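You operate a simulated robot arm through the tools that you are given. There is no shell and no other tool.

You run a simulated two-armed robot. Do the job below in one go: nothing can be reset, and whatever is moved stays where it is left.

TASK
Tap the dent in the hollow block's bowl flat with the mallet.
Fine: clamp it first; put the mallet back on its rest and open the clamp after. Set down upright: mallet.

Only the result counts: the job must be done as asked and must still hold three seconds after the hand-in. Knocking over, shifting, dropping, spilling or breaking anything else fails it.

THE ROBOT
Two 7-joint arms with two-finger grippers on one trunk that stands fixed in place. Base frame: the origin is at the foot of the trunk, x ahead of it, y to its left, z up; the work surface is at about z = 0.88. Readings come in m, degrees, newtons and seconds.
The left shoulder is at [0.07, 0.139, 1.305], the right one opposite. With the tool pointing down near the work surface each hand reaches from about 0.46 to 0.74 m from the base axis, measured 20 degrees to its own side. Payload 3.43 kg a hand.
The tool frame of a hand sits at the grasp point between the pads (the TCP): z along the fingers, y along the line on which they close. The tips reach 0.03 m beyond it. The gripper opens to 0.104 m; its body begins 0.057 m behind the TCP.
Orientation is that of the tool frame in the base frame, as a unit quaternion [w, x, y, z]. With the fingers straight down and closing along the base's y, the tool's x points along the base's -x, its y along +y and its z along -z.

THE INTERFACE
- The arms move only by the tool step_arm. It takes "left_rows", "right_rows" or both (then of equal length, played together; a hand with none holds still); each is a list of rows, each a list of 7 numbers: the shift along the tool's x, y, z in m, then the turn, a rotation vector about the tool's x, y, z in degrees, then the finger opening in m, from 0 to 0.104. In form: [[dx, dy, dz, rx, ry, rz, claw], ...]. A call has 1 to 20 rows; each row shifts and turns the commanded pose from where the row before left it, along the tool's axes as they then stand. Rows are played at 5 a second. More than 0.05 m and 8.6 degrees between two rows, or a gripper value outside its range, and nothing of the call is played. Where a pose cannot be reached the arm comes as near as it can. A force on the tool above 40 N (or 10 N above the force at the start of the call, whichever is more), or a blocked arm, ends the call early, and 0.2 s more pass. The fingers move at their own pace (about 0.045 m/s each) and stop on an object; they squeeze with about 28 N. The grip force told is the motor's: it shows also when the fingers shut on nothing. Time passes only in rows, and 0.2 s behind the last, so rows that do not move let the fingers close. The reply holds the time, the measured pose of the TCP, the force on the tool along the base axes, the opening and the grip force, in the units named above and with some noise, with the torque about the TCP (base axes, N m) and any sound that the robot's microphone picked up.
- Cameras (640 x 400 px; columns grow to the right, rows downward): "scene" is now at [0.123, -0.0461, 1.5154]; the picture's right is [-0.46, -0.89, 0.00], its down [-0.60, 0.31, -0.74] and it looks along [0.66, -0.34, -0.67] (base axes); focal length 334 px, centre (320, 200). "left" rides on the left gripper at [0.067, -0.018, -0.09] in its tool frame; the picture's right is [0.25, 0.97, 0.00], its down [-0.73, 0.19, -0.66] and it looks along [-0.64, 0.17, 0.75] (tool axes); focal length 218 px, centre (320, 200). "right" rides on the right gripper at [0.067, 0.018, -0.09] in its tool frame; the picture's right is [-0.25, 0.97, 0.00], its down [-0.73, -0.19, -0.66] and it looks along [-0.64, -0.17, 0.75] (tool axes); focal length 218 px, centre (320, 200). There is no depth. A picture from a camera that has moved, and an enlarged one, comes with that camera's place and axes in the base frame and with its lens. The place of the scene camera against the robot may be out by one fixed shift of up to 0.018 m in any direction.
- grab_frame(camera): a new picture of that camera. It takes no simulated time.
- raise_lower(by): slides the trunk up (or, below 0, down) by that many m; the arms and the scene camera ride with it, the base frame stays. It gives what a move gives, with no picture.
- head_to(pan, tilt): turns the head with the scene camera to pan (to the left, within 86 degrees either way) and tilt (down, from -29 to 69), counted from straight ahead of the robot. It gives what a move gives.
- close_up(camera, box): a new picture of the part [left, top, right, bottom] of that camera's present view, enlarged. It takes no simulated time.
- sign_off(): hands the job in; it is judged then, once.

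Places have to be worked out from the pictures, the camera data and where the tool is seen. Open the grippers and draw the arms clear of the work before you hand the job in, unless the task says otherwise.

The tools are called after "Emit:" as name(argument=value, ...) on one line, values as JSON. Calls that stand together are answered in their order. step_arm: Moves the arms, as the interface text tells. Its arguments: {"type":"object","properties":{"left_rows":{"type":"array"},"right_rows":{"type":"array"}},"required":[]} The other tools are called the same way: raise_lower (by) moves the trunk up or down; head_to (pan, tilt) turns the head that bears the scene camera; grab_frame (camera) takes a picture; close_up (camera, box) takes an enlarged picture of a part of a camera's view; sign_off () hands the job in.

At the start:

```text
t: 0.0
left_eef_pos: [0.4434, -0.027, 1.2918]
left_tool_rot: [0.0, 0.0, 1.0, 0.0]
left_wrist_force: [-0.1, 0.0, -0.1]
left_ft_torque: [-0.01, 0.0, 0.01]
left_width: 0.1041
left_gripper_force: 0.1
right_eef_pos: [0.3363, -0.5171, 1.2467]
right_tool_rot: [0.0, 0.0, 1.0, 0.0]
right_wrist_force: [-0.2, -0.2, -0.8]
right_ft_torque: [0.0, 0.0, 0.01]
right_width: 0.1041
right_gripper_force: 0.0
trunk travel left (down, up): [-0.8, 0.14]
head pan, tilt (commanded): [-27.1, 42.1]
```

scene: 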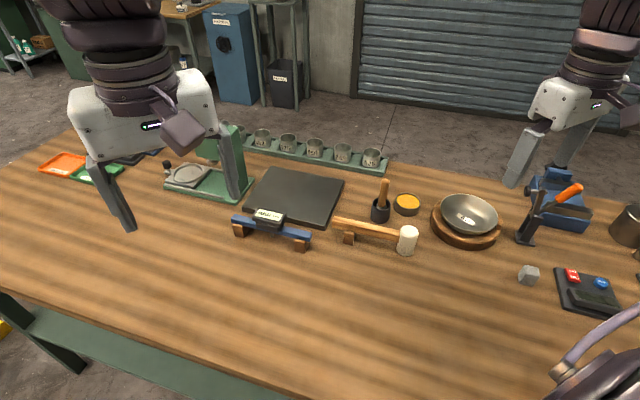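
right: 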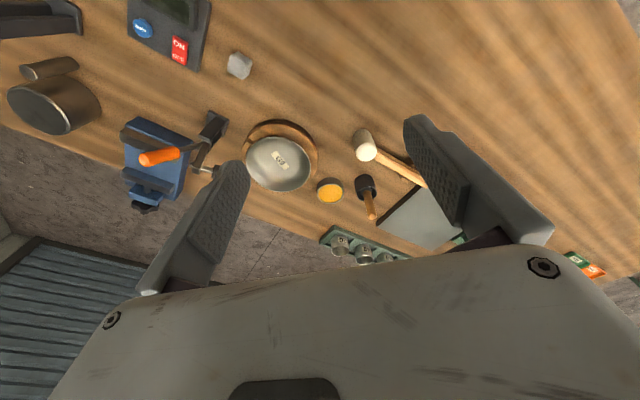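
left: 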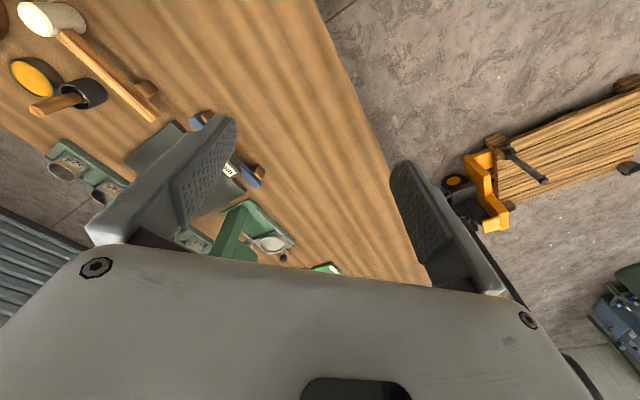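

I start by looking closely at the bowl, block, clamp and mallet in the scene camera.

Emit:
close_up(camera="scene", box=[400, 150, 640, 300])

Emit:
close_up(camera="scene", box=[320, 170, 440, 270])

Emit:
close_up(camera="right", box=[100, 90, 440, 260])

```text
2.67 times, centred on (520, 225) of scene
camera zoom: at [0.123, -0.0461, 1.5154], right [-0.46, -0.89, 0.0], down [-0.6, 0.31, -0.74], along [0.66, -0.34, -0.67], focal length 892 px, centre (-213, 133)
```

zoom: 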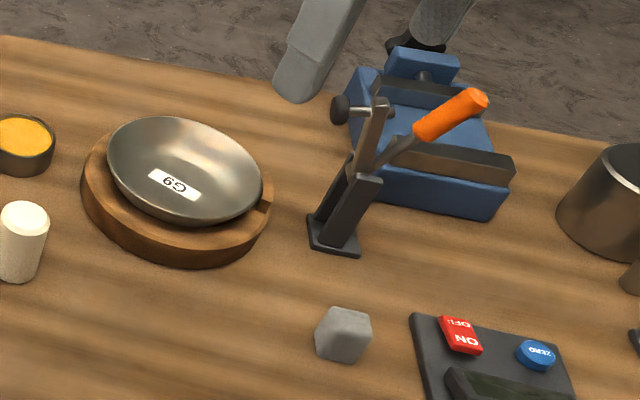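

```text
4.00 times, centred on (380, 220) of scene
camera zoom: at [0.123, -0.0461, 1.5154], right [-0.46, -0.89, 0.0], down [-0.6, 0.31, -0.74], along [0.66, -0.34, -0.67], focal length 1338 px, centre (80, 120)
```

zoom: 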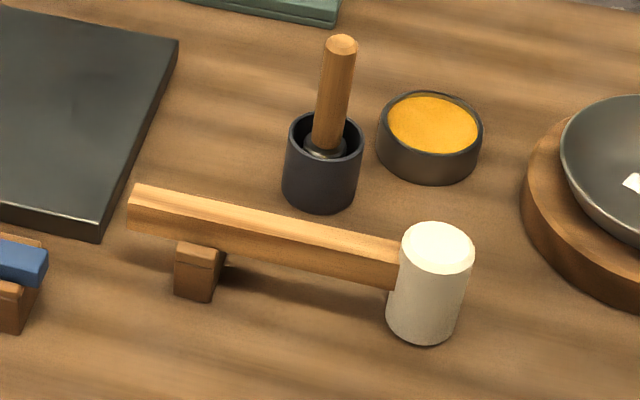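

```text
1.88 times, centred on (270, 175) of right
camera zoom: at [0.2689, -0.4985, 1.3381], right [0.25, 0.97, 0.0], down [0.73, -0.19, 0.66], along [0.64, -0.17, -0.75], focal length 411 px, centre (414, 247)
```

zoom: 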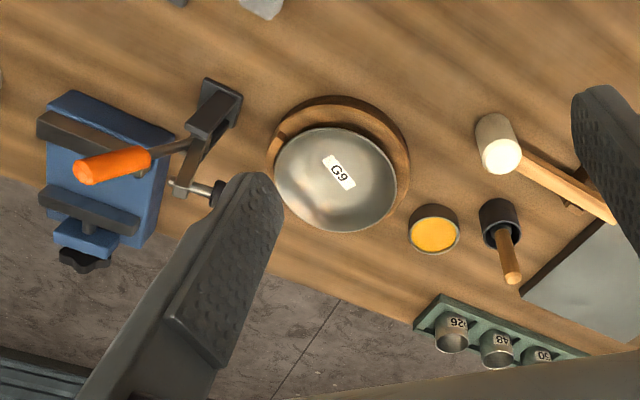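

The bowl (tag G9) sits on a round wooden block at about (0.485, -0.647), with a toggle clamp with an orange handle next to it and the mallet to its left. I turn the head to centre the bowl and the clamp.

Emit:
head_to(pan=-54, tilt=40)

Emit:
grab_frame(camera="scene")

```text
t: 0.9
left_eef_pos: [0.444, -0.0271, 1.2918]
left_tool_rot: [0.0, 0.0, 1.0, 0.0]
left_wrist_force: [-0.5, -0.4, -0.3]
left_ft_torque: [0.04, 0.02, 0.0]
left_width: 0.1041
left_gripper_force: 0.0
right_eef_pos: [0.3352, -0.5167, 1.2471]
right_tool_rot: [0.0, 0.001, 1.0, 0.001]
right_wrist_force: [0.8, -0.1, -0.2]
right_ft_torque: [-0.03, 0.0, 0.02]
right_width: 0.1041
right_gripper_force: 0.1
trunk travel left (down, up): [-0.8, 0.14]
head pan, tilt (commanded): [-54.0, 40.0]
```

```text
taken
camera scene: at [0.0987, -0.0767, 1.5184], right [-0.81, -0.59, 0.0], down [-0.38, 0.52, -0.77], along [0.45, -0.62, -0.64], focal length 334 px, centre (320, 200)
```

scene: 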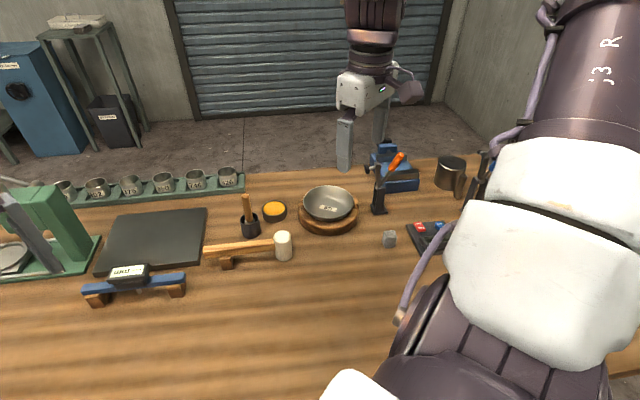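

Emit:
close_up(camera="scene", box=[280, 140, 440, 250])

Emit:
close_up(camera="scene", box=[290, 175, 370, 240])

Emit:
close_up(camera="scene", box=[350, 140, 430, 220])

```text
3.64 times, centred on (360, 195) of scene
camera zoom: at [0.0987, -0.0767, 1.5184], right [-0.81, -0.59, 0.0], down [-0.38, 0.52, -0.77], along [0.45, -0.62, -0.64], focal length 1216 px, centre (174, 218)
```

zoom: 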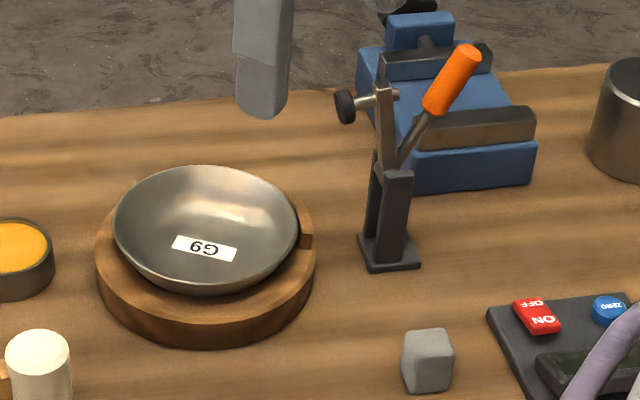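

```text
6.15 times, centred on (330, 208) of scene
camera zoom: at [0.0987, -0.0767, 1.5184], right [-0.81, -0.59, 0.0], down [-0.38, 0.52, -0.77], along [0.45, -0.62, -0.64], focal length 2058 px, centre (258, 154)
```

zoom: 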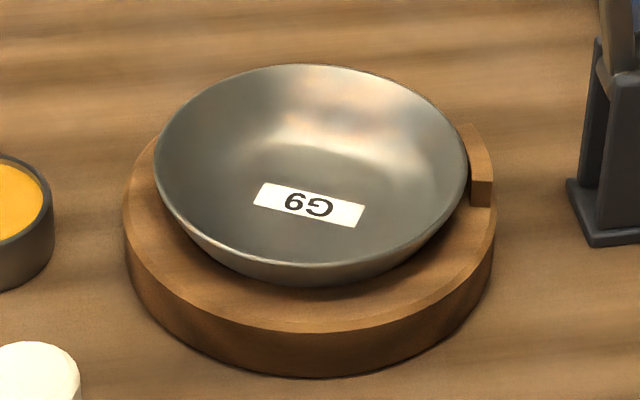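

```text
5.00 times, centred on (390, 180) of scene
camera zoom: at [0.0987, -0.0767, 1.5184], right [-0.81, -0.59, 0.0], down [-0.38, 0.52, -0.77], along [0.45, -0.62, -0.64], focal length 1672 px, centre (-30, 300)
```

zoom: 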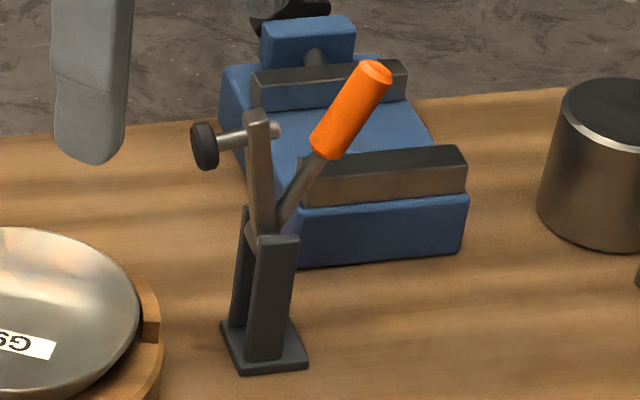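

I take tight close-ups of the bowl with the right hand camera to find the dent.

Emit:
close_up(camera="right", box=[230, 110, 330, 200])

Emit:
step_arm(right_rows=[[-0.005, -0.0194, 0.03, 0, 0, 0, 0.104], [-0.005, -0.0194, 0.03, 0, 0, 0, 0.104], [-0.005, -0.0194, 0.03, 0, 0, 0, 0.104], [-0.005, -0.0194, 0.03, 0, 0, 0, 0.104], [-0.005, -0.0194, 0.03, 0, 0, 0, 0.104]])

Emit:
grab_frame(camera="right")

```text
4.44 times, centred on (280, 155) of right
camera zoom: at [0.2689, -0.4985, 1.3381], right [0.25, 0.97, 0.0], down [0.73, -0.19, 0.66], along [0.64, -0.17, -0.75], focal length 970 px, centre (498, 400)
```

zoom: 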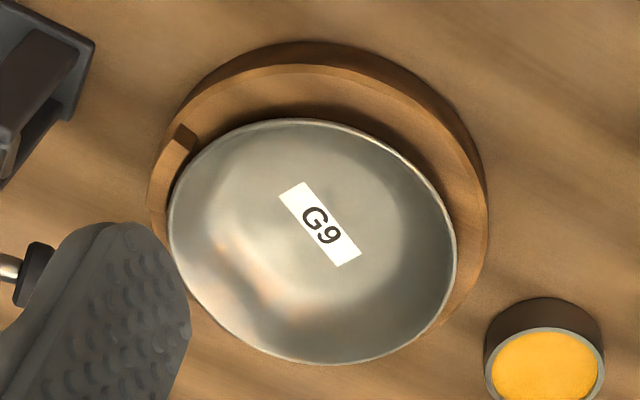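

```text
t: 2.1
left_eef_pos: [0.4453, -0.0287, 1.2905]
left_tool_rot: [-0.001, 0.0, 1.0, 0.001]
left_wrist_force: [1.2, 0.0, -0.7]
left_ft_torque: [0.0, 0.04, -0.03]
left_width: 0.104
left_gripper_force: 0.1
right_eef_pos: [0.3603, -0.6161, 1.0937]
right_tool_rot: [0.0, 0.0, 1.0, 0.001]
right_wrist_force: [1.1, 1.0, 0.4]
right_ft_torque: [0.03, 0.06, 0.02]
right_width: 0.1042
right_gripper_force: 0.1
trunk travel left (down, up): [-0.8, 0.14]
head pan, tilt (commanded): [-54.0, 40.0]
```

```text
taken
camera right: at [0.2952, -0.5972, 1.1846], right [0.25, 0.97, 0.0], down [0.73, -0.19, 0.66], along [0.64, -0.17, -0.75], focal length 218 px, centre (320, 200)
```

right: 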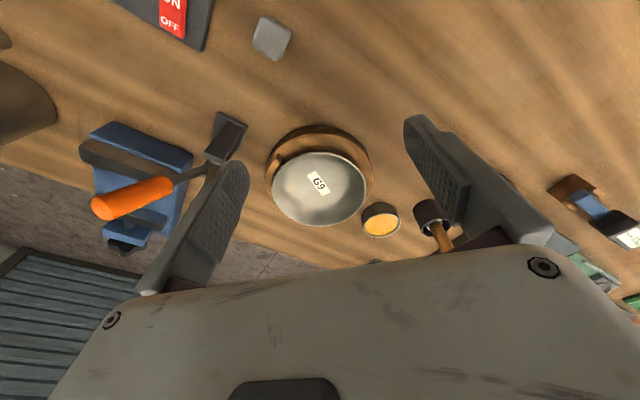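

Emit:
close_up(camera="right", box=[255, 115, 385, 235])

Emit:
grab_frame(camera="scene")

Emit:
close_up(camera="right", box=[80, 80, 260, 260])

```text
3.33 times, centred on (320, 175) of right
camera zoom: at [0.2952, -0.5972, 1.1846], right [0.25, 0.97, 0.0], down [0.73, -0.19, 0.66], along [0.64, -0.17, -0.75], focal length 728 px, centre (320, 283)
```

zoom: 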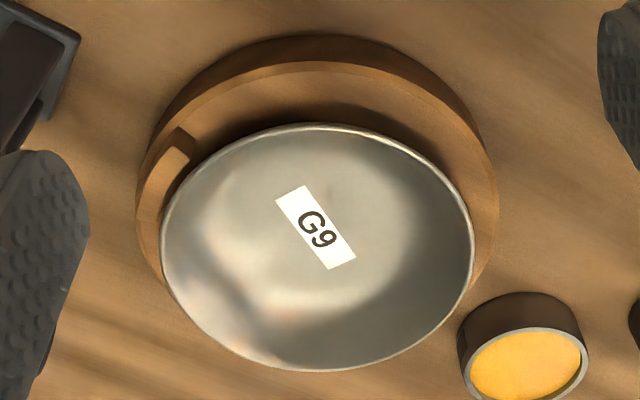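

```text
taken
camera scene: at [0.1001, -0.0792, 1.5183], right [-0.81, -0.59, 0.0], down [-0.38, 0.52, -0.76], along [0.45, -0.62, -0.64], focal length 334 px, centre (320, 200)
```

scene: 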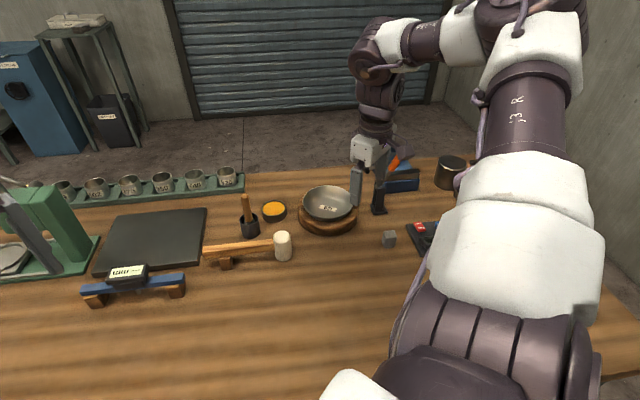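

```text
2.22 times, centred on (170, 170) of right
camera zoom: at [0.2952, -0.5972, 1.1846], right [0.25, 0.97, 0.0], down [0.73, -0.19, 0.66], along [0.64, -0.17, -0.75], focal length 485 px, centre (653, 267)
```

zoom: 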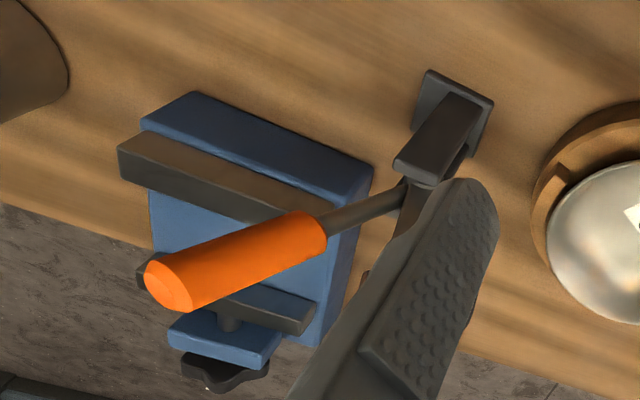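

I zoom tighter on the bowl interior, looking for shading that stays fixed on the metal.

Emit:
close_up(camera="right", box=[268, 148, 372, 230])

Emit:
close_up(camera="scene", box=[295, 180, 363, 235])

```text
4.88 times, centred on (320, 189) of right
camera zoom: at [0.2952, -0.5972, 1.1846], right [0.25, 0.97, 0.0], down [0.73, -0.19, 0.66], along [0.64, -0.17, -0.75], focal length 1065 px, centre (320, 254)
```

zoom: 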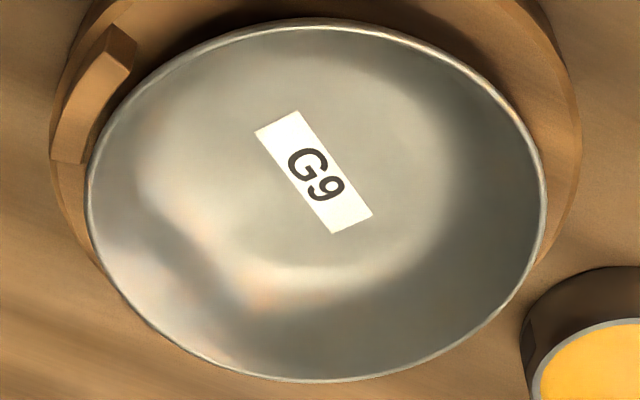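

```text
7.27 times, centred on (329, 208) of scene
camera zoom: at [0.1001, -0.0792, 1.5183], right [-0.81, -0.59, 0.0], down [-0.38, 0.52, -0.76], along [0.45, -0.62, -0.64], focal length 2432 px, centre (254, 146)
```

zoom: 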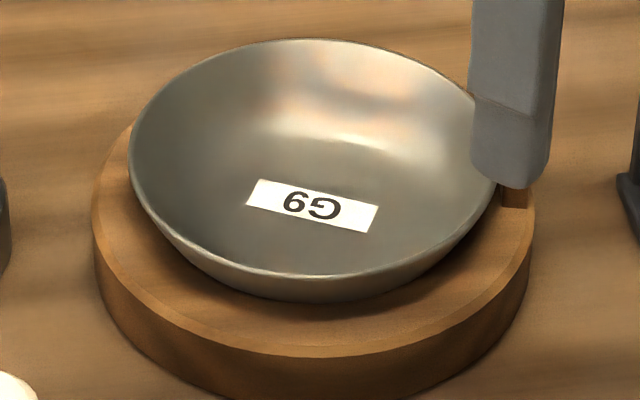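

I see a dark smear on the -y side of the bowl that could be the dent, but it might be a reflection. I move the right hand to view the bowl from the +y side to compare.

Emit:
step_arm(right_rows=[[0.0, 0.02, -0.02, 0, 0, 0, 0.104], [-0.01, 0.03, 0.0, 0, 0, 7.6, 0.104], [-0.01, 0.025, 0, 0, 0, 7.6, 0.104], [-0.01, 0.025, 0, 0, 0, 7.6, 0.104], [-0.02, 0.02, 0, 0, 0, 7.6, 0.104], [-0.02, 0.02, 0, 0, 0, 7.6, 0.104], [-0.02, 0.0, 0, 0, 0, 7.6, 0.104], [-0.02, 0.0, 0, 0, 0, 7.6, 0.104], [-0.02, 0.0, 0, 0, 0, 7.6, 0.104]])

Emit:
grab_frame(camera="right")

Emit:
grab_frame(camera="scene")

```text
t: 4.1
left_eef_pos: [0.4469, -0.0273, 1.291]
left_tool_rot: [0.0, 0.0, 1.0, 0.0]
left_wrist_force: [0.5, 0.0, -0.4]
left_ft_torque: [-0.01, 0.02, 0.02]
left_width: 0.1042
left_gripper_force: 0.0
right_eef_pos: [0.4967, -0.5435, 1.1161]
right_tool_rot: [-0.001, 0.507, 0.862, -0.001]
right_wrist_force: [0.8, -0.5, 0.5]
right_ft_torque: [-0.01, 0.02, -0.02]
right_width: 0.1038
right_gripper_force: 0.0
trunk travel left (down, up): [-0.8, 0.14]
head pan, tilt (commanded): [-54.0, 40.0]
```

```text
taken
camera right: at [0.4799, -0.4754, 1.2066], right [0.97, 0.25, 0.0], down [0.19, -0.73, 0.66], along [0.16, -0.64, -0.75], focal length 218 px, centre (320, 200)
```

right: 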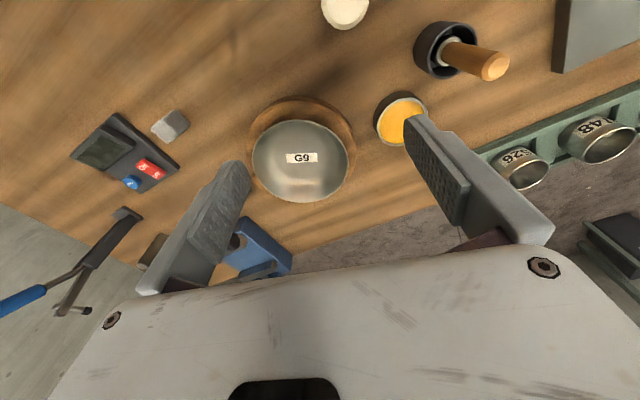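

```text
taken
camera scene: at [0.1003, -0.0771, 1.5183], right [-0.81, -0.59, 0.0], down [-0.38, 0.52, -0.77], along [0.45, -0.62, -0.64], focal length 334 px, centre (320, 200)
```

scene: 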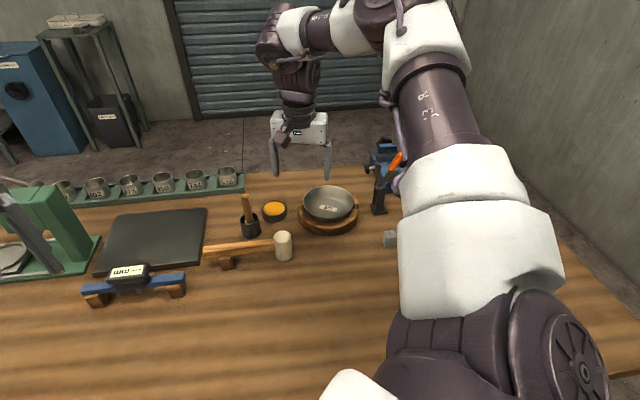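

Emit:
close_up(camera="right", box=[240, 90, 370, 210])

Emit:
close_up(camera="right", box=[0, 190, 160, 330])

Emit:
close_up(camera="scene", box=[295, 140, 415, 240])

```text
3.33 times, centred on (305, 150) of right
camera zoom: at [0.4799, -0.4754, 1.2066], right [0.97, 0.25, 0.0], down [0.19, -0.73, 0.66], along [0.16, -0.64, -0.75], focal length 728 px, centre (370, 367)
```

zoom: 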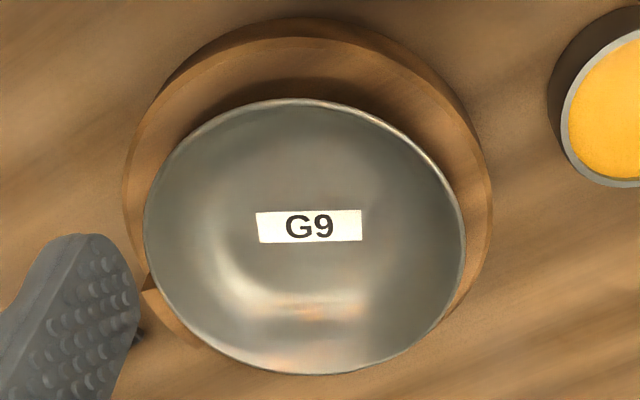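

```text
2.86 times, centred on (80, 260) of right
camera zoom: at [0.4799, -0.4754, 1.2066], right [0.97, 0.25, 0.0], down [0.19, -0.73, 0.66], along [0.16, -0.64, -0.75], focal length 624 px, centre (1006, 29)
```

zoom: 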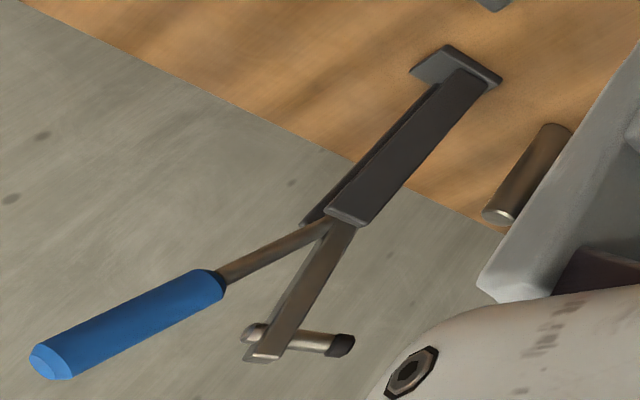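

```text
4.00 times, centred on (355, 190) of scene
camera zoom: at [0.1003, -0.0771, 1.5183], right [-0.81, -0.59, 0.0], down [-0.38, 0.52, -0.77], along [0.45, -0.62, -0.64], focal length 1338 px, centre (180, 240)
```

zoom: 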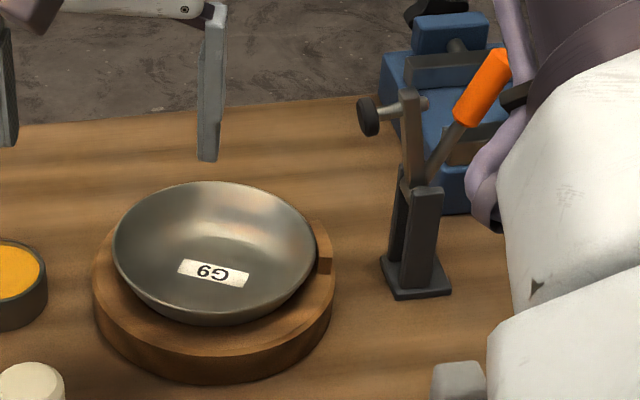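

A second, blue-handled clamp is visible further to the right. I pan the head to see what else is on that side, and take an overall look.

Emit:
head_to(pan=-80, tilt=40)

Emit:
grab_frame(camera="scene")

Emit:
close_up(camera="right", box=[250, 110, 355, 205])

```text
t: 5.0
left_eef_pos: [0.4431, -0.0274, 1.2921]
left_tool_rot: [0.0, 0.0, 1.0, 0.001]
left_wrist_force: [-0.5, -0.1, 0.1]
left_ft_torque: [-0.01, 0.01, 0.0]
left_width: 0.1039
left_gripper_force: 0.0
right_eef_pos: [0.4953, -0.5424, 1.1168]
right_tool_rot: [0.0, 0.505, 0.863, 0.0]
right_wrist_force: [0.1, -0.2, -0.2]
right_ft_torque: [-0.01, -0.01, -0.01]
right_width: 0.1039
right_gripper_force: 0.0
trunk travel left (down, up): [-0.8, 0.14]
head pan, tilt (commanded): [-80.0, 40.0]
```

```text
taken
camera scene: at [0.0631, -0.0916, 1.5185], right [-0.98, -0.17, 0.0], down [-0.11, 0.63, -0.77], along [0.13, -0.75, -0.64], focal length 334 px, centre (320, 200)
```

scene: 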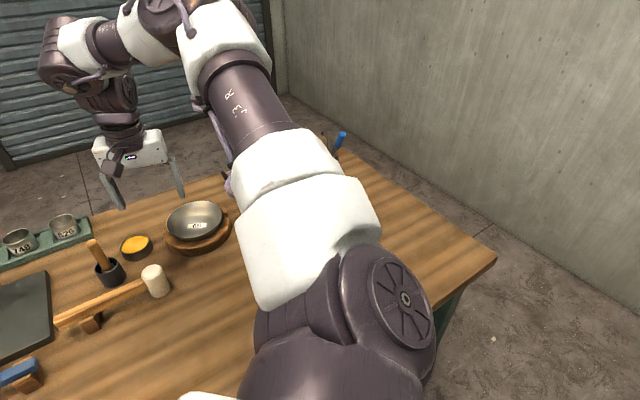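

```text
4.21 times, centred on (302, 158) of right
camera zoom: at [0.4779, -0.475, 1.2076], right [0.97, 0.25, 0.0], down [0.19, -0.73, 0.66], along [0.17, -0.64, -0.75], focal length 919 px, centre (394, 379)
```

zoom: 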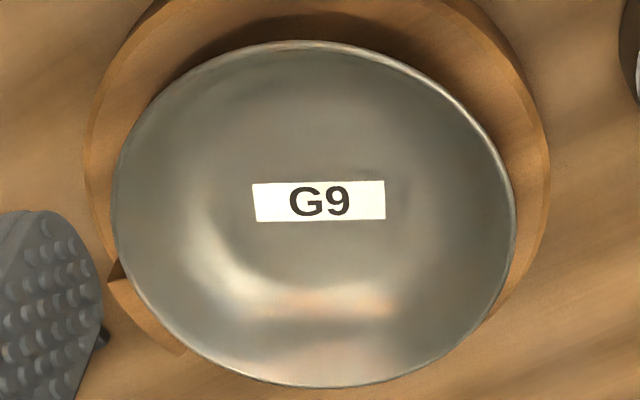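

The dark patch on the -y wall triangulates to about (0.507, -0.695, 0.929) from two views, so it is probably a real feature. I check it at high zoom from this head pose and from another hand viewpoint.

Emit:
close_up(camera="scene", box=[160, 195, 235, 255])

Emit:
step_arm(right_rows=[[0.03, 0.0, -0.01, 0, 0, -6, 0.104], [0.03, 0.0, -0.01, 0, 0, -6, 0.104], [0.03, 0.0, -0.01, 0, 0, -6, 0.104], [0.03, 0.0, -0.01, 0, 0, -6, 0.104], [0.01, 0.0, -0.01, 0, 0, -6, 0.104]])

Emit:
grab_frame(camera="right")

```text
6.67 times, centred on (198, 225) of scene
camera zoom: at [0.0631, -0.0916, 1.5185], right [-0.98, -0.17, 0.0], down [-0.11, 0.63, -0.77], along [0.13, -0.75, -0.64], focal length 2230 px, centre (1137, 33)
```

zoom: 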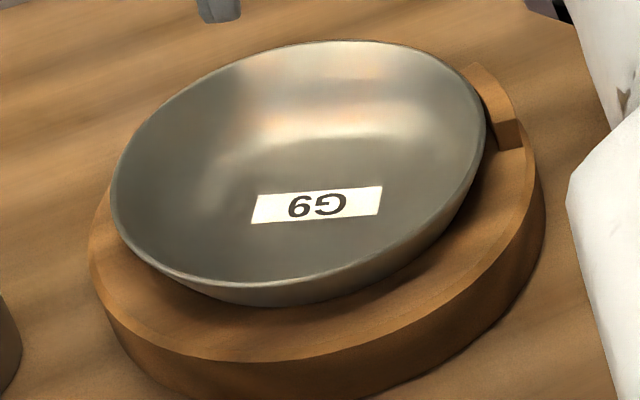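

```text
t: 6.2
left_eef_pos: [0.4438, -0.0267, 1.2919]
left_tool_rot: [0.0, 0.0, 1.0, 0.0]
left_wrist_force: [-0.9, 0.3, 0.5]
left_ft_torque: [0.04, 0.01, -0.01]
left_width: 0.104
left_gripper_force: 0.0
right_eef_pos: [0.4137, -0.4435, 1.1664]
right_tool_rot: [0.001, 0.265, 0.964, 0.0]
right_wrist_force: [-0.2, 0.7, -0.3]
right_ft_torque: [0.01, -0.01, 0.0]
right_width: 0.104
right_gripper_force: 0.1
trunk travel left (down, up): [-0.8, 0.14]
head pan, tilt (commanded): [-80.0, 40.0]
```

```text
taken
camera right: at [0.3641, -0.3943, 1.258], right [0.71, 0.7, 0.0], down [0.53, -0.54, 0.66], along [0.46, -0.47, -0.75], focal length 218 px, centre (320, 200)
```

right: 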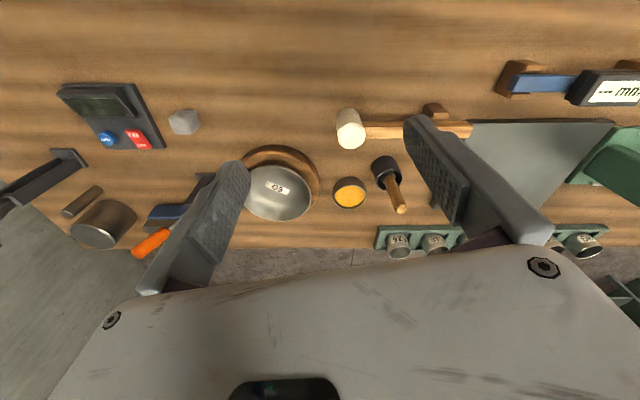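

Emit:
close_up(camera="right", box=[235, 140, 325, 225])

Emit:
close_up(camera="right", box=[325, 90, 485, 230])

Emit:
head_to(pan=-50, tilt=42)

Emit:
grab_frame(camera="scene")

```text
4.71 times, centred on (280, 182) of right
camera zoom: at [0.3641, -0.3943, 1.258], right [0.71, 0.7, 0.0], down [0.53, -0.54, 0.66], along [0.46, -0.47, -0.75], focal length 1027 px, centre (508, 282)
```

zoom: 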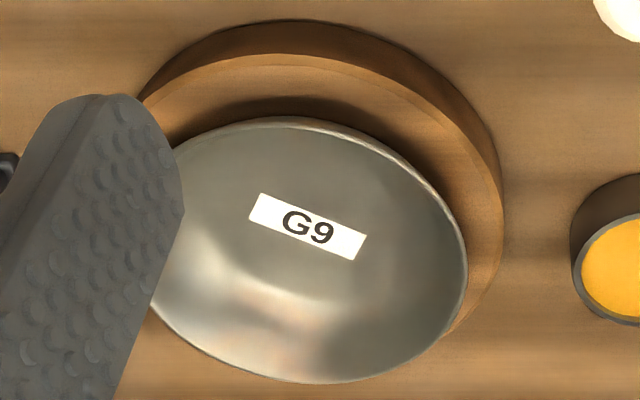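

```text
2.86 times, centred on (405, 160) of right
camera zoom: at [0.3641, -0.3943, 1.258], right [0.71, 0.7, 0.0], down [0.53, -0.54, 0.66], along [0.46, -0.47, -0.75], focal length 624 px, centre (77, 314)
```

zoom: 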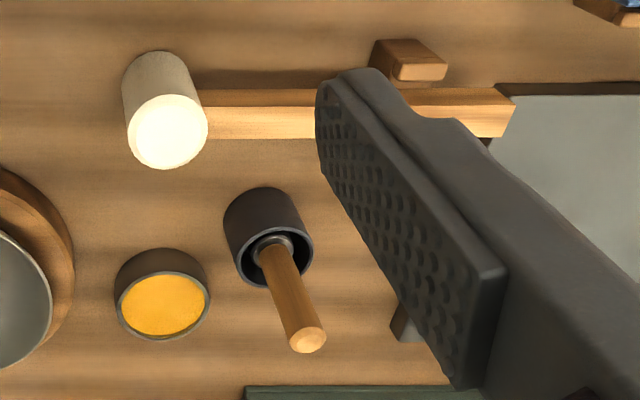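

```text
t: 7.2
left_eef_pos: [0.4454, -0.0269, 1.2921]
left_tool_rot: [0.0, 0.001, 1.0, 0.001]
left_wrist_force: [-1.1, -0.1, 0.4]
left_ft_torque: [0.0, 0.0, 0.02]
left_width: 0.1041
left_gripper_force: 0.1
right_eef_pos: [0.4139, -0.445, 1.1662]
right_tool_rot: [0.001, 0.265, 0.964, 0.0]
right_wrist_force: [0.2, -0.4, 0.1]
right_ft_torque: [-0.01, -0.02, 0.01]
right_width: 0.1043
right_gripper_force: 0.0
trunk travel left (down, up): [-0.8, 0.14]
head pan, tilt (commanded): [-50.0, 42.0]
```

```text
taken
camera scene: at [0.1026, -0.0723, 1.5155], right [-0.77, -0.64, 0.0], down [-0.43, 0.51, -0.74], along [0.48, -0.57, -0.67], focal length 334 px, centre (320, 200)
```

scene: 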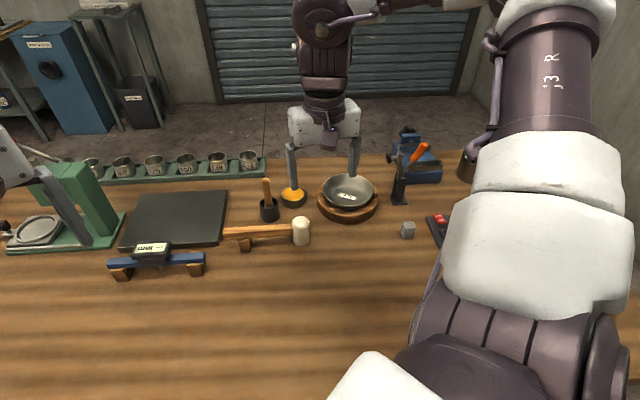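

Emit:
close_up(camera="right", box=[265, 190, 320, 225])

Emit:
close_up(camera="scene", box=[315, 165, 385, 225])

Emit:
close_up(camera="scene", box=[380, 130, 460, 210])

```text
11.43 times, centred on (292, 208) of right
camera zoom: at [0.3655, -0.395, 1.2573], right [0.71, 0.7, 0.0], down [0.53, -0.54, 0.66], along [0.46, -0.47, -0.75], focal length 2494 px, centre (634, 114)
```

zoom: 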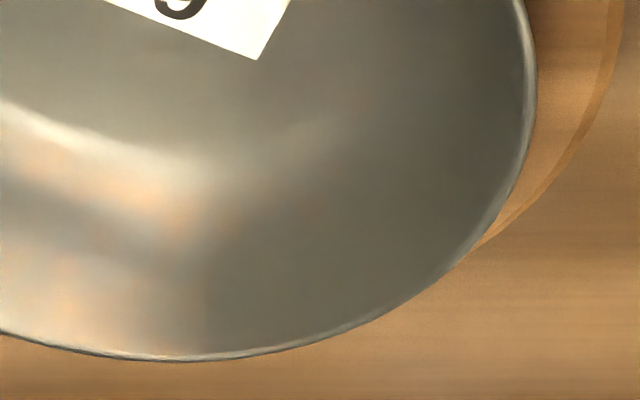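

```text
6.67 times, centred on (350, 195) of scene
camera zoom: at [0.1026, -0.0723, 1.5155], right [-0.77, -0.64, 0.0], down [-0.43, 0.51, -0.74], along [0.48, -0.57, -0.67], focal length 2230 px, centre (120, 233)
```

zoom: 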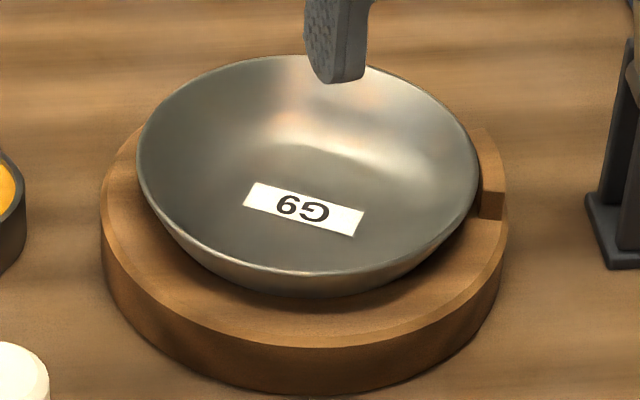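

```text
5.00 times, centred on (420, 170) of scene
camera zoom: at [0.1026, -0.0723, 1.5155], right [-0.77, -0.64, 0.0], down [-0.43, 0.51, -0.74], along [0.48, -0.57, -0.67], focal length 1672 px, centre (-180, 350)
```

zoom: 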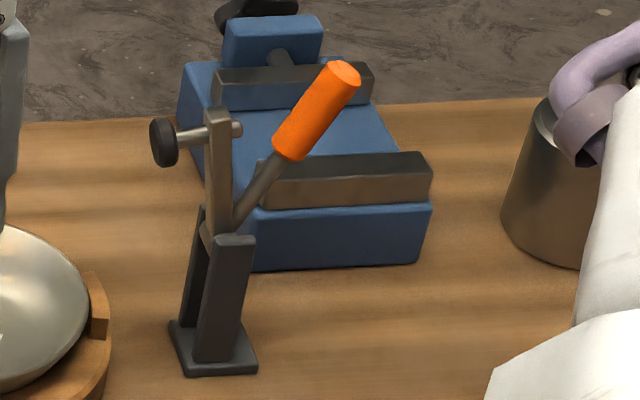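

The bowl centre works out at (0.495, -0.651), rim height about 0.936, with the dent on its -y wall near (0.507, -0.695). The clamp base is near (0.393, -0.755), pointing at the bowl at roughly 45° azimuth, so I turn the right hand to that yaw and move it toward the clamp, high up, to look and test reach.

Emit:
step_arm(right_rows=[[0, 0, -0.006, 0, 0, -7.63, 0.104], [0, 0, -0.006, 0, 0, -7.63, 0.104], [0, 0, -0.006, 0, 0, -7.63, 0.104], [0, 0, -0.006, 0, 0, -7.63, 0.104], [0, 0, -0.006, 0, 0, -7.63, 0.104], [0, 0, -0.006, 0, 0, -7.63, 0.104], [0, 0, -0.006, 0, 0, -7.63, 0.104], [0, 0, -0.006, 0, 0, -7.63, 0.104], [0, 0, -0.006, 0, 0, -7.63, 0.104], [0, 0, -0.006, 0, 0, -7.63, 0.104], [0.025, -0.016, -0.005, 0, 0, 0, 0.104], [0.025, -0.016, -0.005, 0, 0, 0, 0.104], [0.025, -0.016, -0.005, 0, 0, 0, 0.104], [0.025, -0.016, -0.005, 0, 0, 0, 0.104], [0.025, -0.016, -0.005, 0, 0, 0, 0.104]])

Emit:
grab_frame(camera="right")

Emit:
grab_frame(camera="scene")

```text
t: 10.4
left_eef_pos: [0.4434, -0.0286, 1.292]
left_tool_rot: [0.0, 0.001, 1.0, 0.002]
left_wrist_force: [-0.2, -0.4, 0.8]
left_ft_torque: [0.0, -0.01, 0.04]
left_width: 0.1041
left_gripper_force: 0.1
right_eef_pos: [0.3821, -0.5912, 1.2522]
right_tool_rot: [0.0, -0.387, 0.922, 0.001]
right_wrist_force: [-0.1, 0.3, -0.4]
right_ft_torque: [0.03, -0.02, -0.01]
right_width: 0.1041
right_gripper_force: 0.1
trunk travel left (down, up): [-0.8, 0.14]
head pan, tilt (commanded): [-50.0, 42.0]
```

```text
taken
camera right: at [0.3237, -0.6268, 1.343], right [-0.51, 0.86, 0.0], down [0.65, 0.39, 0.66], along [0.56, 0.34, -0.75], focal length 218 px, centre (320, 200)
```

right: 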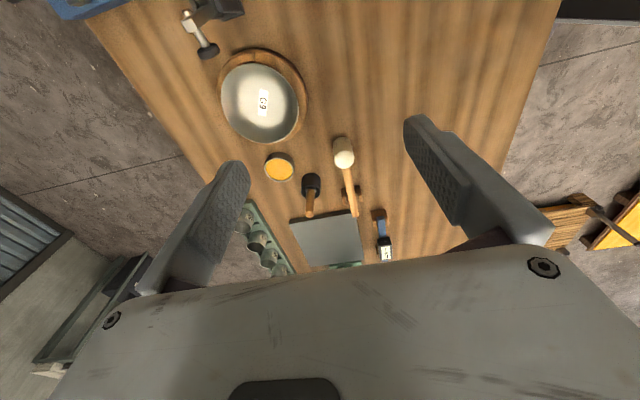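

```text
taken
camera scene: at [0.1024, -0.0734, 1.5154], right [-0.77, -0.64, 0.0], down [-0.43, 0.51, -0.74], along [0.48, -0.57, -0.67], focal length 334 px, centre (320, 200)
```

scene: 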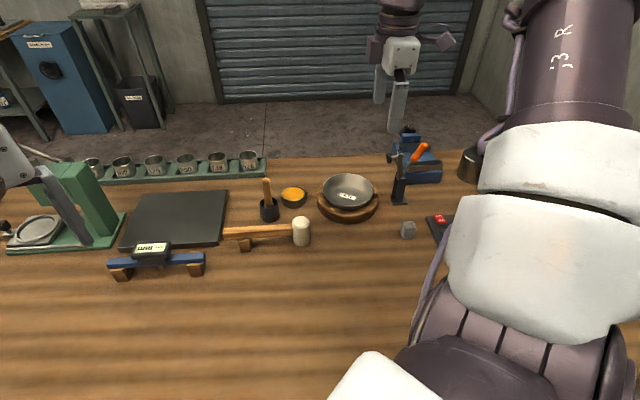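

Emit:
close_up(camera="right", box=[205, 35, 320, 155])

Emit:
close_up(camera="right", box=[150, 0, 260, 70])

Emit:
close_up(camera="right", box=[290, 120, 400, 230])

```text
3.33 times, centred on (262, 95) of right
camera zoom: at [0.3237, -0.6268, 1.343], right [-0.51, 0.86, 0.0], down [0.65, 0.39, 0.66], along [0.56, 0.34, -0.75], focal length 728 px, centre (512, 550)
```

zoom: 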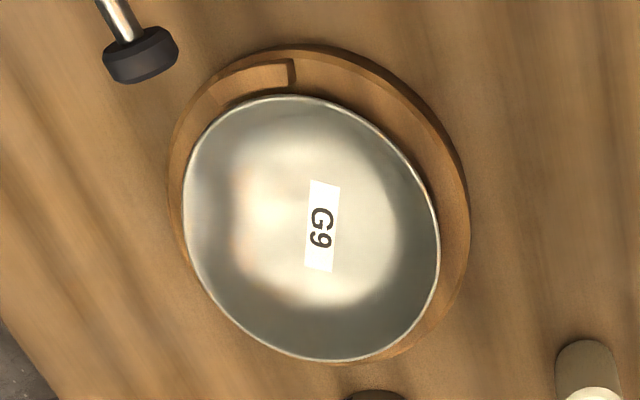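

```text
5.71 times, centred on (205, 35) of right
camera zoom: at [0.3237, -0.6268, 1.343], right [-0.51, 0.86, 0.0], down [0.65, 0.39, 0.66], along [0.56, 0.34, -0.75], focal length 1247 px, centre (977, 1143)
```

zoom: 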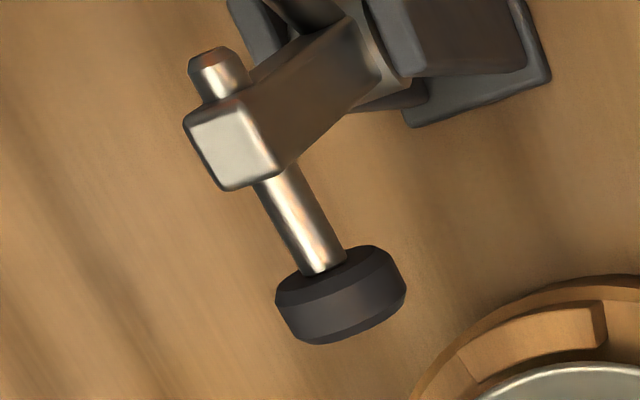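

```text
3.64 times, centred on (345, 175) of right
camera zoom: at [0.3237, -0.6268, 1.343], right [-0.51, 0.86, 0.0], down [0.65, 0.39, 0.66], along [0.56, 0.34, -0.75], focal length 794 px, centre (229, 291)
```

zoom: 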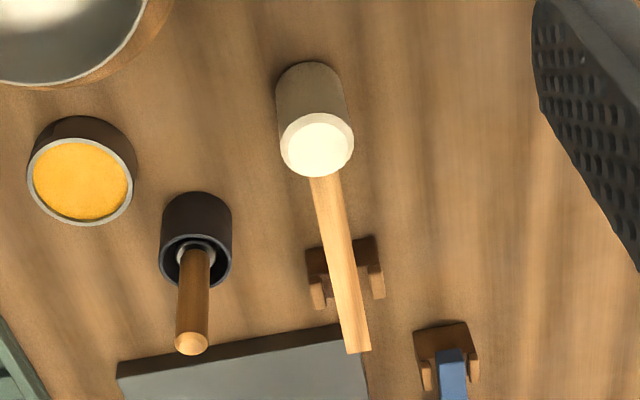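

Emit:
close_up(camera="right", box=[215, 70, 265, 120])

Emit:
close_up(camera="scene", box=[215, 205, 325, 265])

Emit:
close_up(camera="scene", box=[375, 130, 455, 210])

```text
8.00 times, centred on (240, 95) of right
camera zoom: at [0.3237, -0.6268, 1.343], right [-0.51, 0.86, 0.0], down [0.65, 0.39, 0.66], along [0.56, 0.34, -0.75], focal length 1746 px, centre (960, 1040)
```

zoom: 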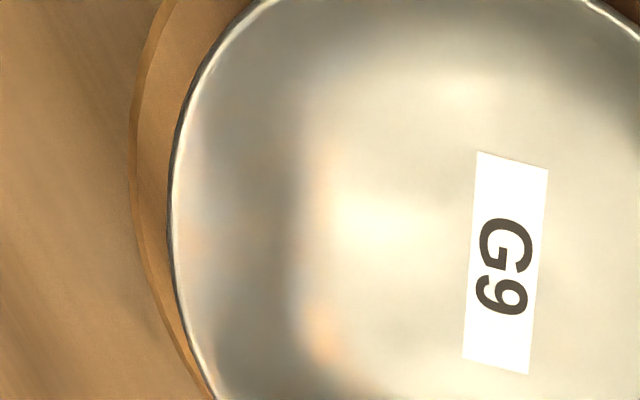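

```text
5.82 times, centred on (270, 235) of scene
camera zoom: at [0.1024, -0.0734, 1.5154], right [-0.77, -0.64, 0.0], down [-0.43, 0.51, -0.74], along [0.48, -0.57, -0.67], focal length 1946 px, centre (611, -4)
```

zoom: 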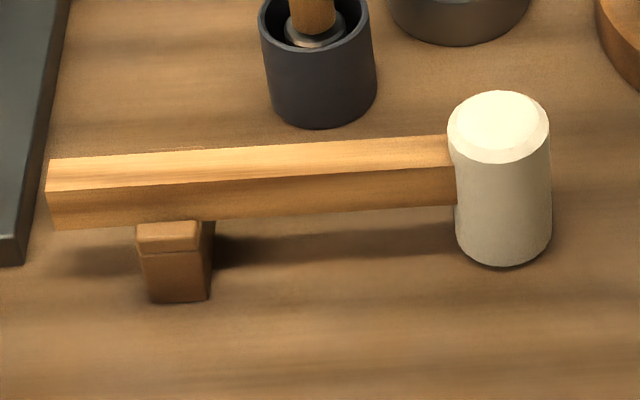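

```text
5.00 times, centred on (415, 170) of scene
camera zoom: at [0.1024, -0.0734, 1.5154], right [-0.77, -0.64, 0.0], down [-0.43, 0.51, -0.74], along [0.48, -0.57, -0.67], focal length 1672 px, centre (-155, 350)
```

zoom: 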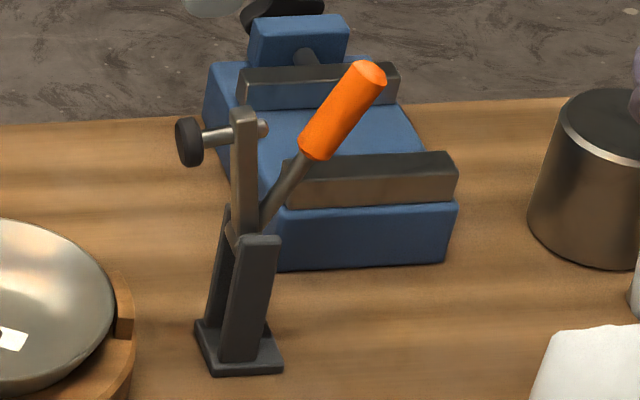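

The dent shows again as a flattened dark patch near (0.508, -0.697). The clamp handle's orange grip works out near (0.371, -0.774, 1.045) leaning back about 20°, so I move above it at z≈1.2 to test reach.

Emit:
step_arm(right_rows=[[0.0277, -0.024, 0.008, 0, 0, 0, 0.104], [0.0277, -0.024, 0.008, 0, 0, 0, 0.104], [0.0277, -0.024, 0.008, 0, 0, 0, 0.104], [0.0277, -0.024, 0.008, 0, 0, 0, 0.104], [0.0277, -0.024, 0.008, 0, 0, 0, 0.104], [0, 0, 0, 0, 0, 0, 0.104]])

Emit:
grab_frame(camera="right")

Emit:
grab_frame(camera="scene")

```text
t: 11.8
left_eef_pos: [0.4437, -0.0263, 1.2928]
left_tool_rot: [0.001, -0.001, 1.0, 0.0]
left_wrist_force: [-1.3, 0.6, -0.9]
left_ft_torque: [-0.02, 0.0, 0.0]
left_width: 0.104
left_gripper_force: 0.1
right_eef_pos: [0.3701, -0.77, 1.2133]
right_tool_rot: [0.0, -0.387, 0.922, 0.0]
right_wrist_force: [-0.7, -0.1, 1.2]
right_ft_torque: [0.04, -0.01, 0.04]
right_width: 0.1041
right_gripper_force: 0.1
trunk travel left (down, up): [-0.8, 0.14]
head pan, tilt (commanded): [-50.0, 42.0]
```

```text
taken
camera right: at [0.3105, -0.8053, 1.3044], right [-0.51, 0.86, 0.0], down [0.65, 0.39, 0.66], along [0.56, 0.34, -0.75], focal length 218 px, centre (320, 200)
```

right: 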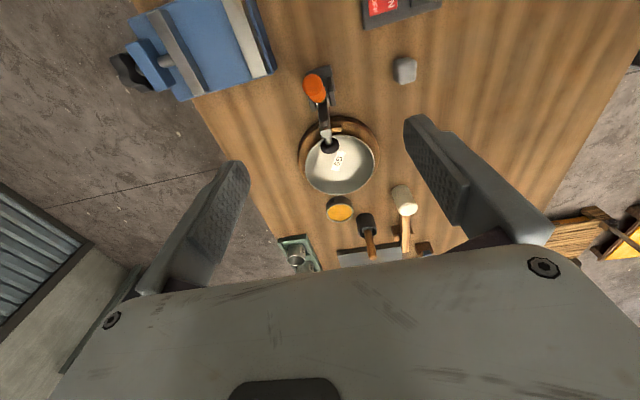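

```text
taken
camera scene: at [0.1021, -0.0712, 1.5156], right [-0.77, -0.64, 0.0], down [-0.43, 0.51, -0.74], along [0.48, -0.57, -0.67], focal length 334 px, centre (320, 200)
```

scene: 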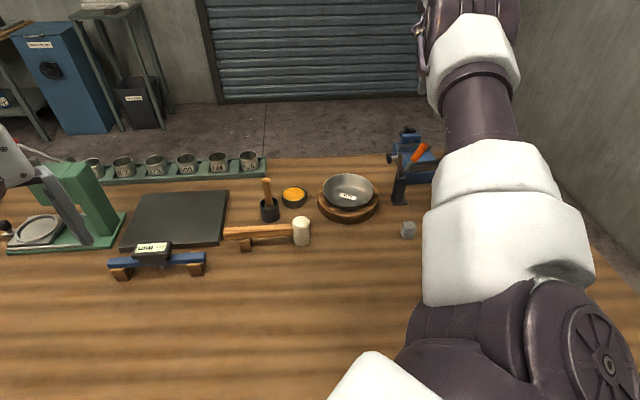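

Reach is fine here. I look closely at the clamp and bowl from above and behind the handle.

Emit:
close_up(camera="right", box=[285, 55, 395, 205])

Emit:
close_up(camera="right", box=[295, 60, 355, 160])

```text
2.67 times, centred on (340, 130) of right
camera zoom: at [0.3105, -0.8053, 1.3044], right [-0.51, 0.86, 0.0], down [0.65, 0.39, 0.66], along [0.56, 0.34, -0.75], focal length 582 px, centre (267, 387)
```

zoom: 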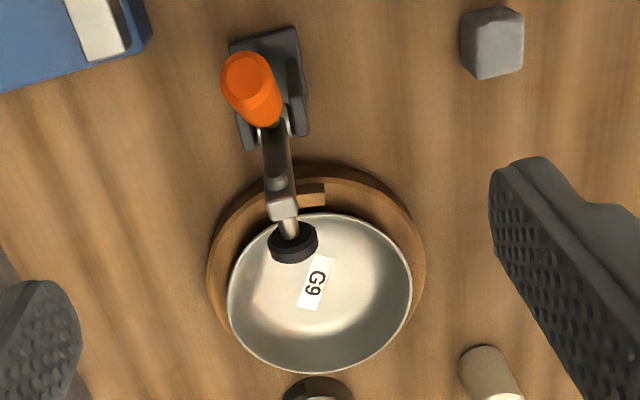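

```text
4.00 times, centred on (325, 110) of right
camera zoom: at [0.3105, -0.8053, 1.3044], right [-0.51, 0.86, 0.0], down [0.65, 0.39, 0.66], along [0.56, 0.34, -0.75], focal length 873 px, centre (300, 560)
```

zoom: 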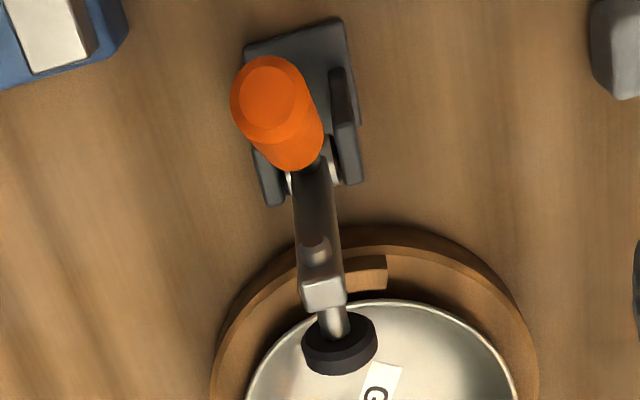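

From here the clamp plane, handle end (0.363, -0.784) and pad (0.426, -0.720) all agree. I centre the open fingers over the handle and come down around the orange grip.

Emit:
step_arm(right_rows=[[0.002, -0.005, 0.03, 0, 0, 0, 0.09], [0, 0, 0.03, 0, 0, 0, 0.09], [0, 0, 0.03, 0, 0, 0, 0.09], [0, 0, 0.025, 0, 0, 0, 0.09], [0, 0, 0.02, 0, 0, 0, 0.09], [0, 0, 0, 0, 0, 0, 0.09]])

Emit:
grab_frame(camera="right")

Emit:
close_up(camera="scene", box=[360, 90, 480, 210])

```text
t: 13.2
left_eef_pos: [0.4437, -0.0263, 1.2919]
left_tool_rot: [0.0, 0.0, 1.0, 0.0]
left_wrist_force: [-0.6, -0.6, -0.8]
left_ft_torque: [0.03, 0.03, 0.01]
left_width: 0.1039
left_gripper_force: 0.1
right_eef_pos: [0.374, -0.7767, 1.0797]
right_tool_rot: [-0.001, -0.387, 0.922, -0.001]
right_wrist_force: [0.4, 0.3, -0.6]
right_ft_torque: [0.01, 0.0, -0.03]
right_width: 0.0901
right_gripper_force: 0.0
trunk travel left (down, up): [-0.8, 0.14]
head pan, tilt (commanded): [-50.0, 42.0]
```

```text
taken
camera right: at [0.3155, -0.812, 1.1694], right [-0.51, 0.86, 0.0], down [0.65, 0.39, 0.66], along [0.56, 0.34, -0.75], focal length 218 px, centre (320, 200)
```

right: 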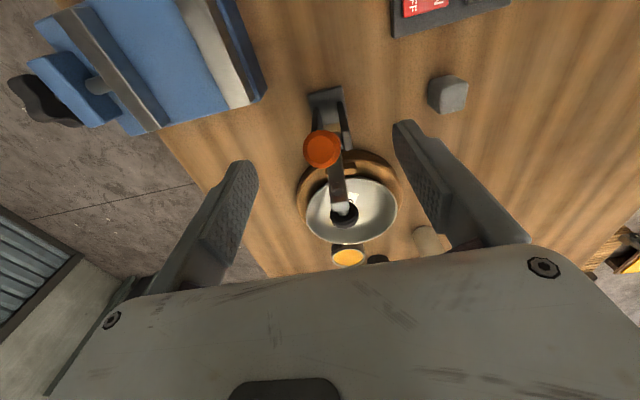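

```text
3.33 times, centred on (420, 150) of scene
camera zoom: at [0.1022, -0.0713, 1.5156], right [-0.77, -0.64, 0.0], down [-0.43, 0.51, -0.74], along [0.48, -0.57, -0.67], focal length 1115 px, centre (-13, 367)
```

zoom: 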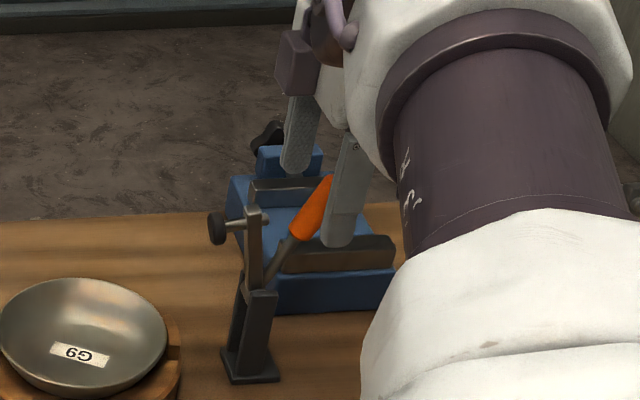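

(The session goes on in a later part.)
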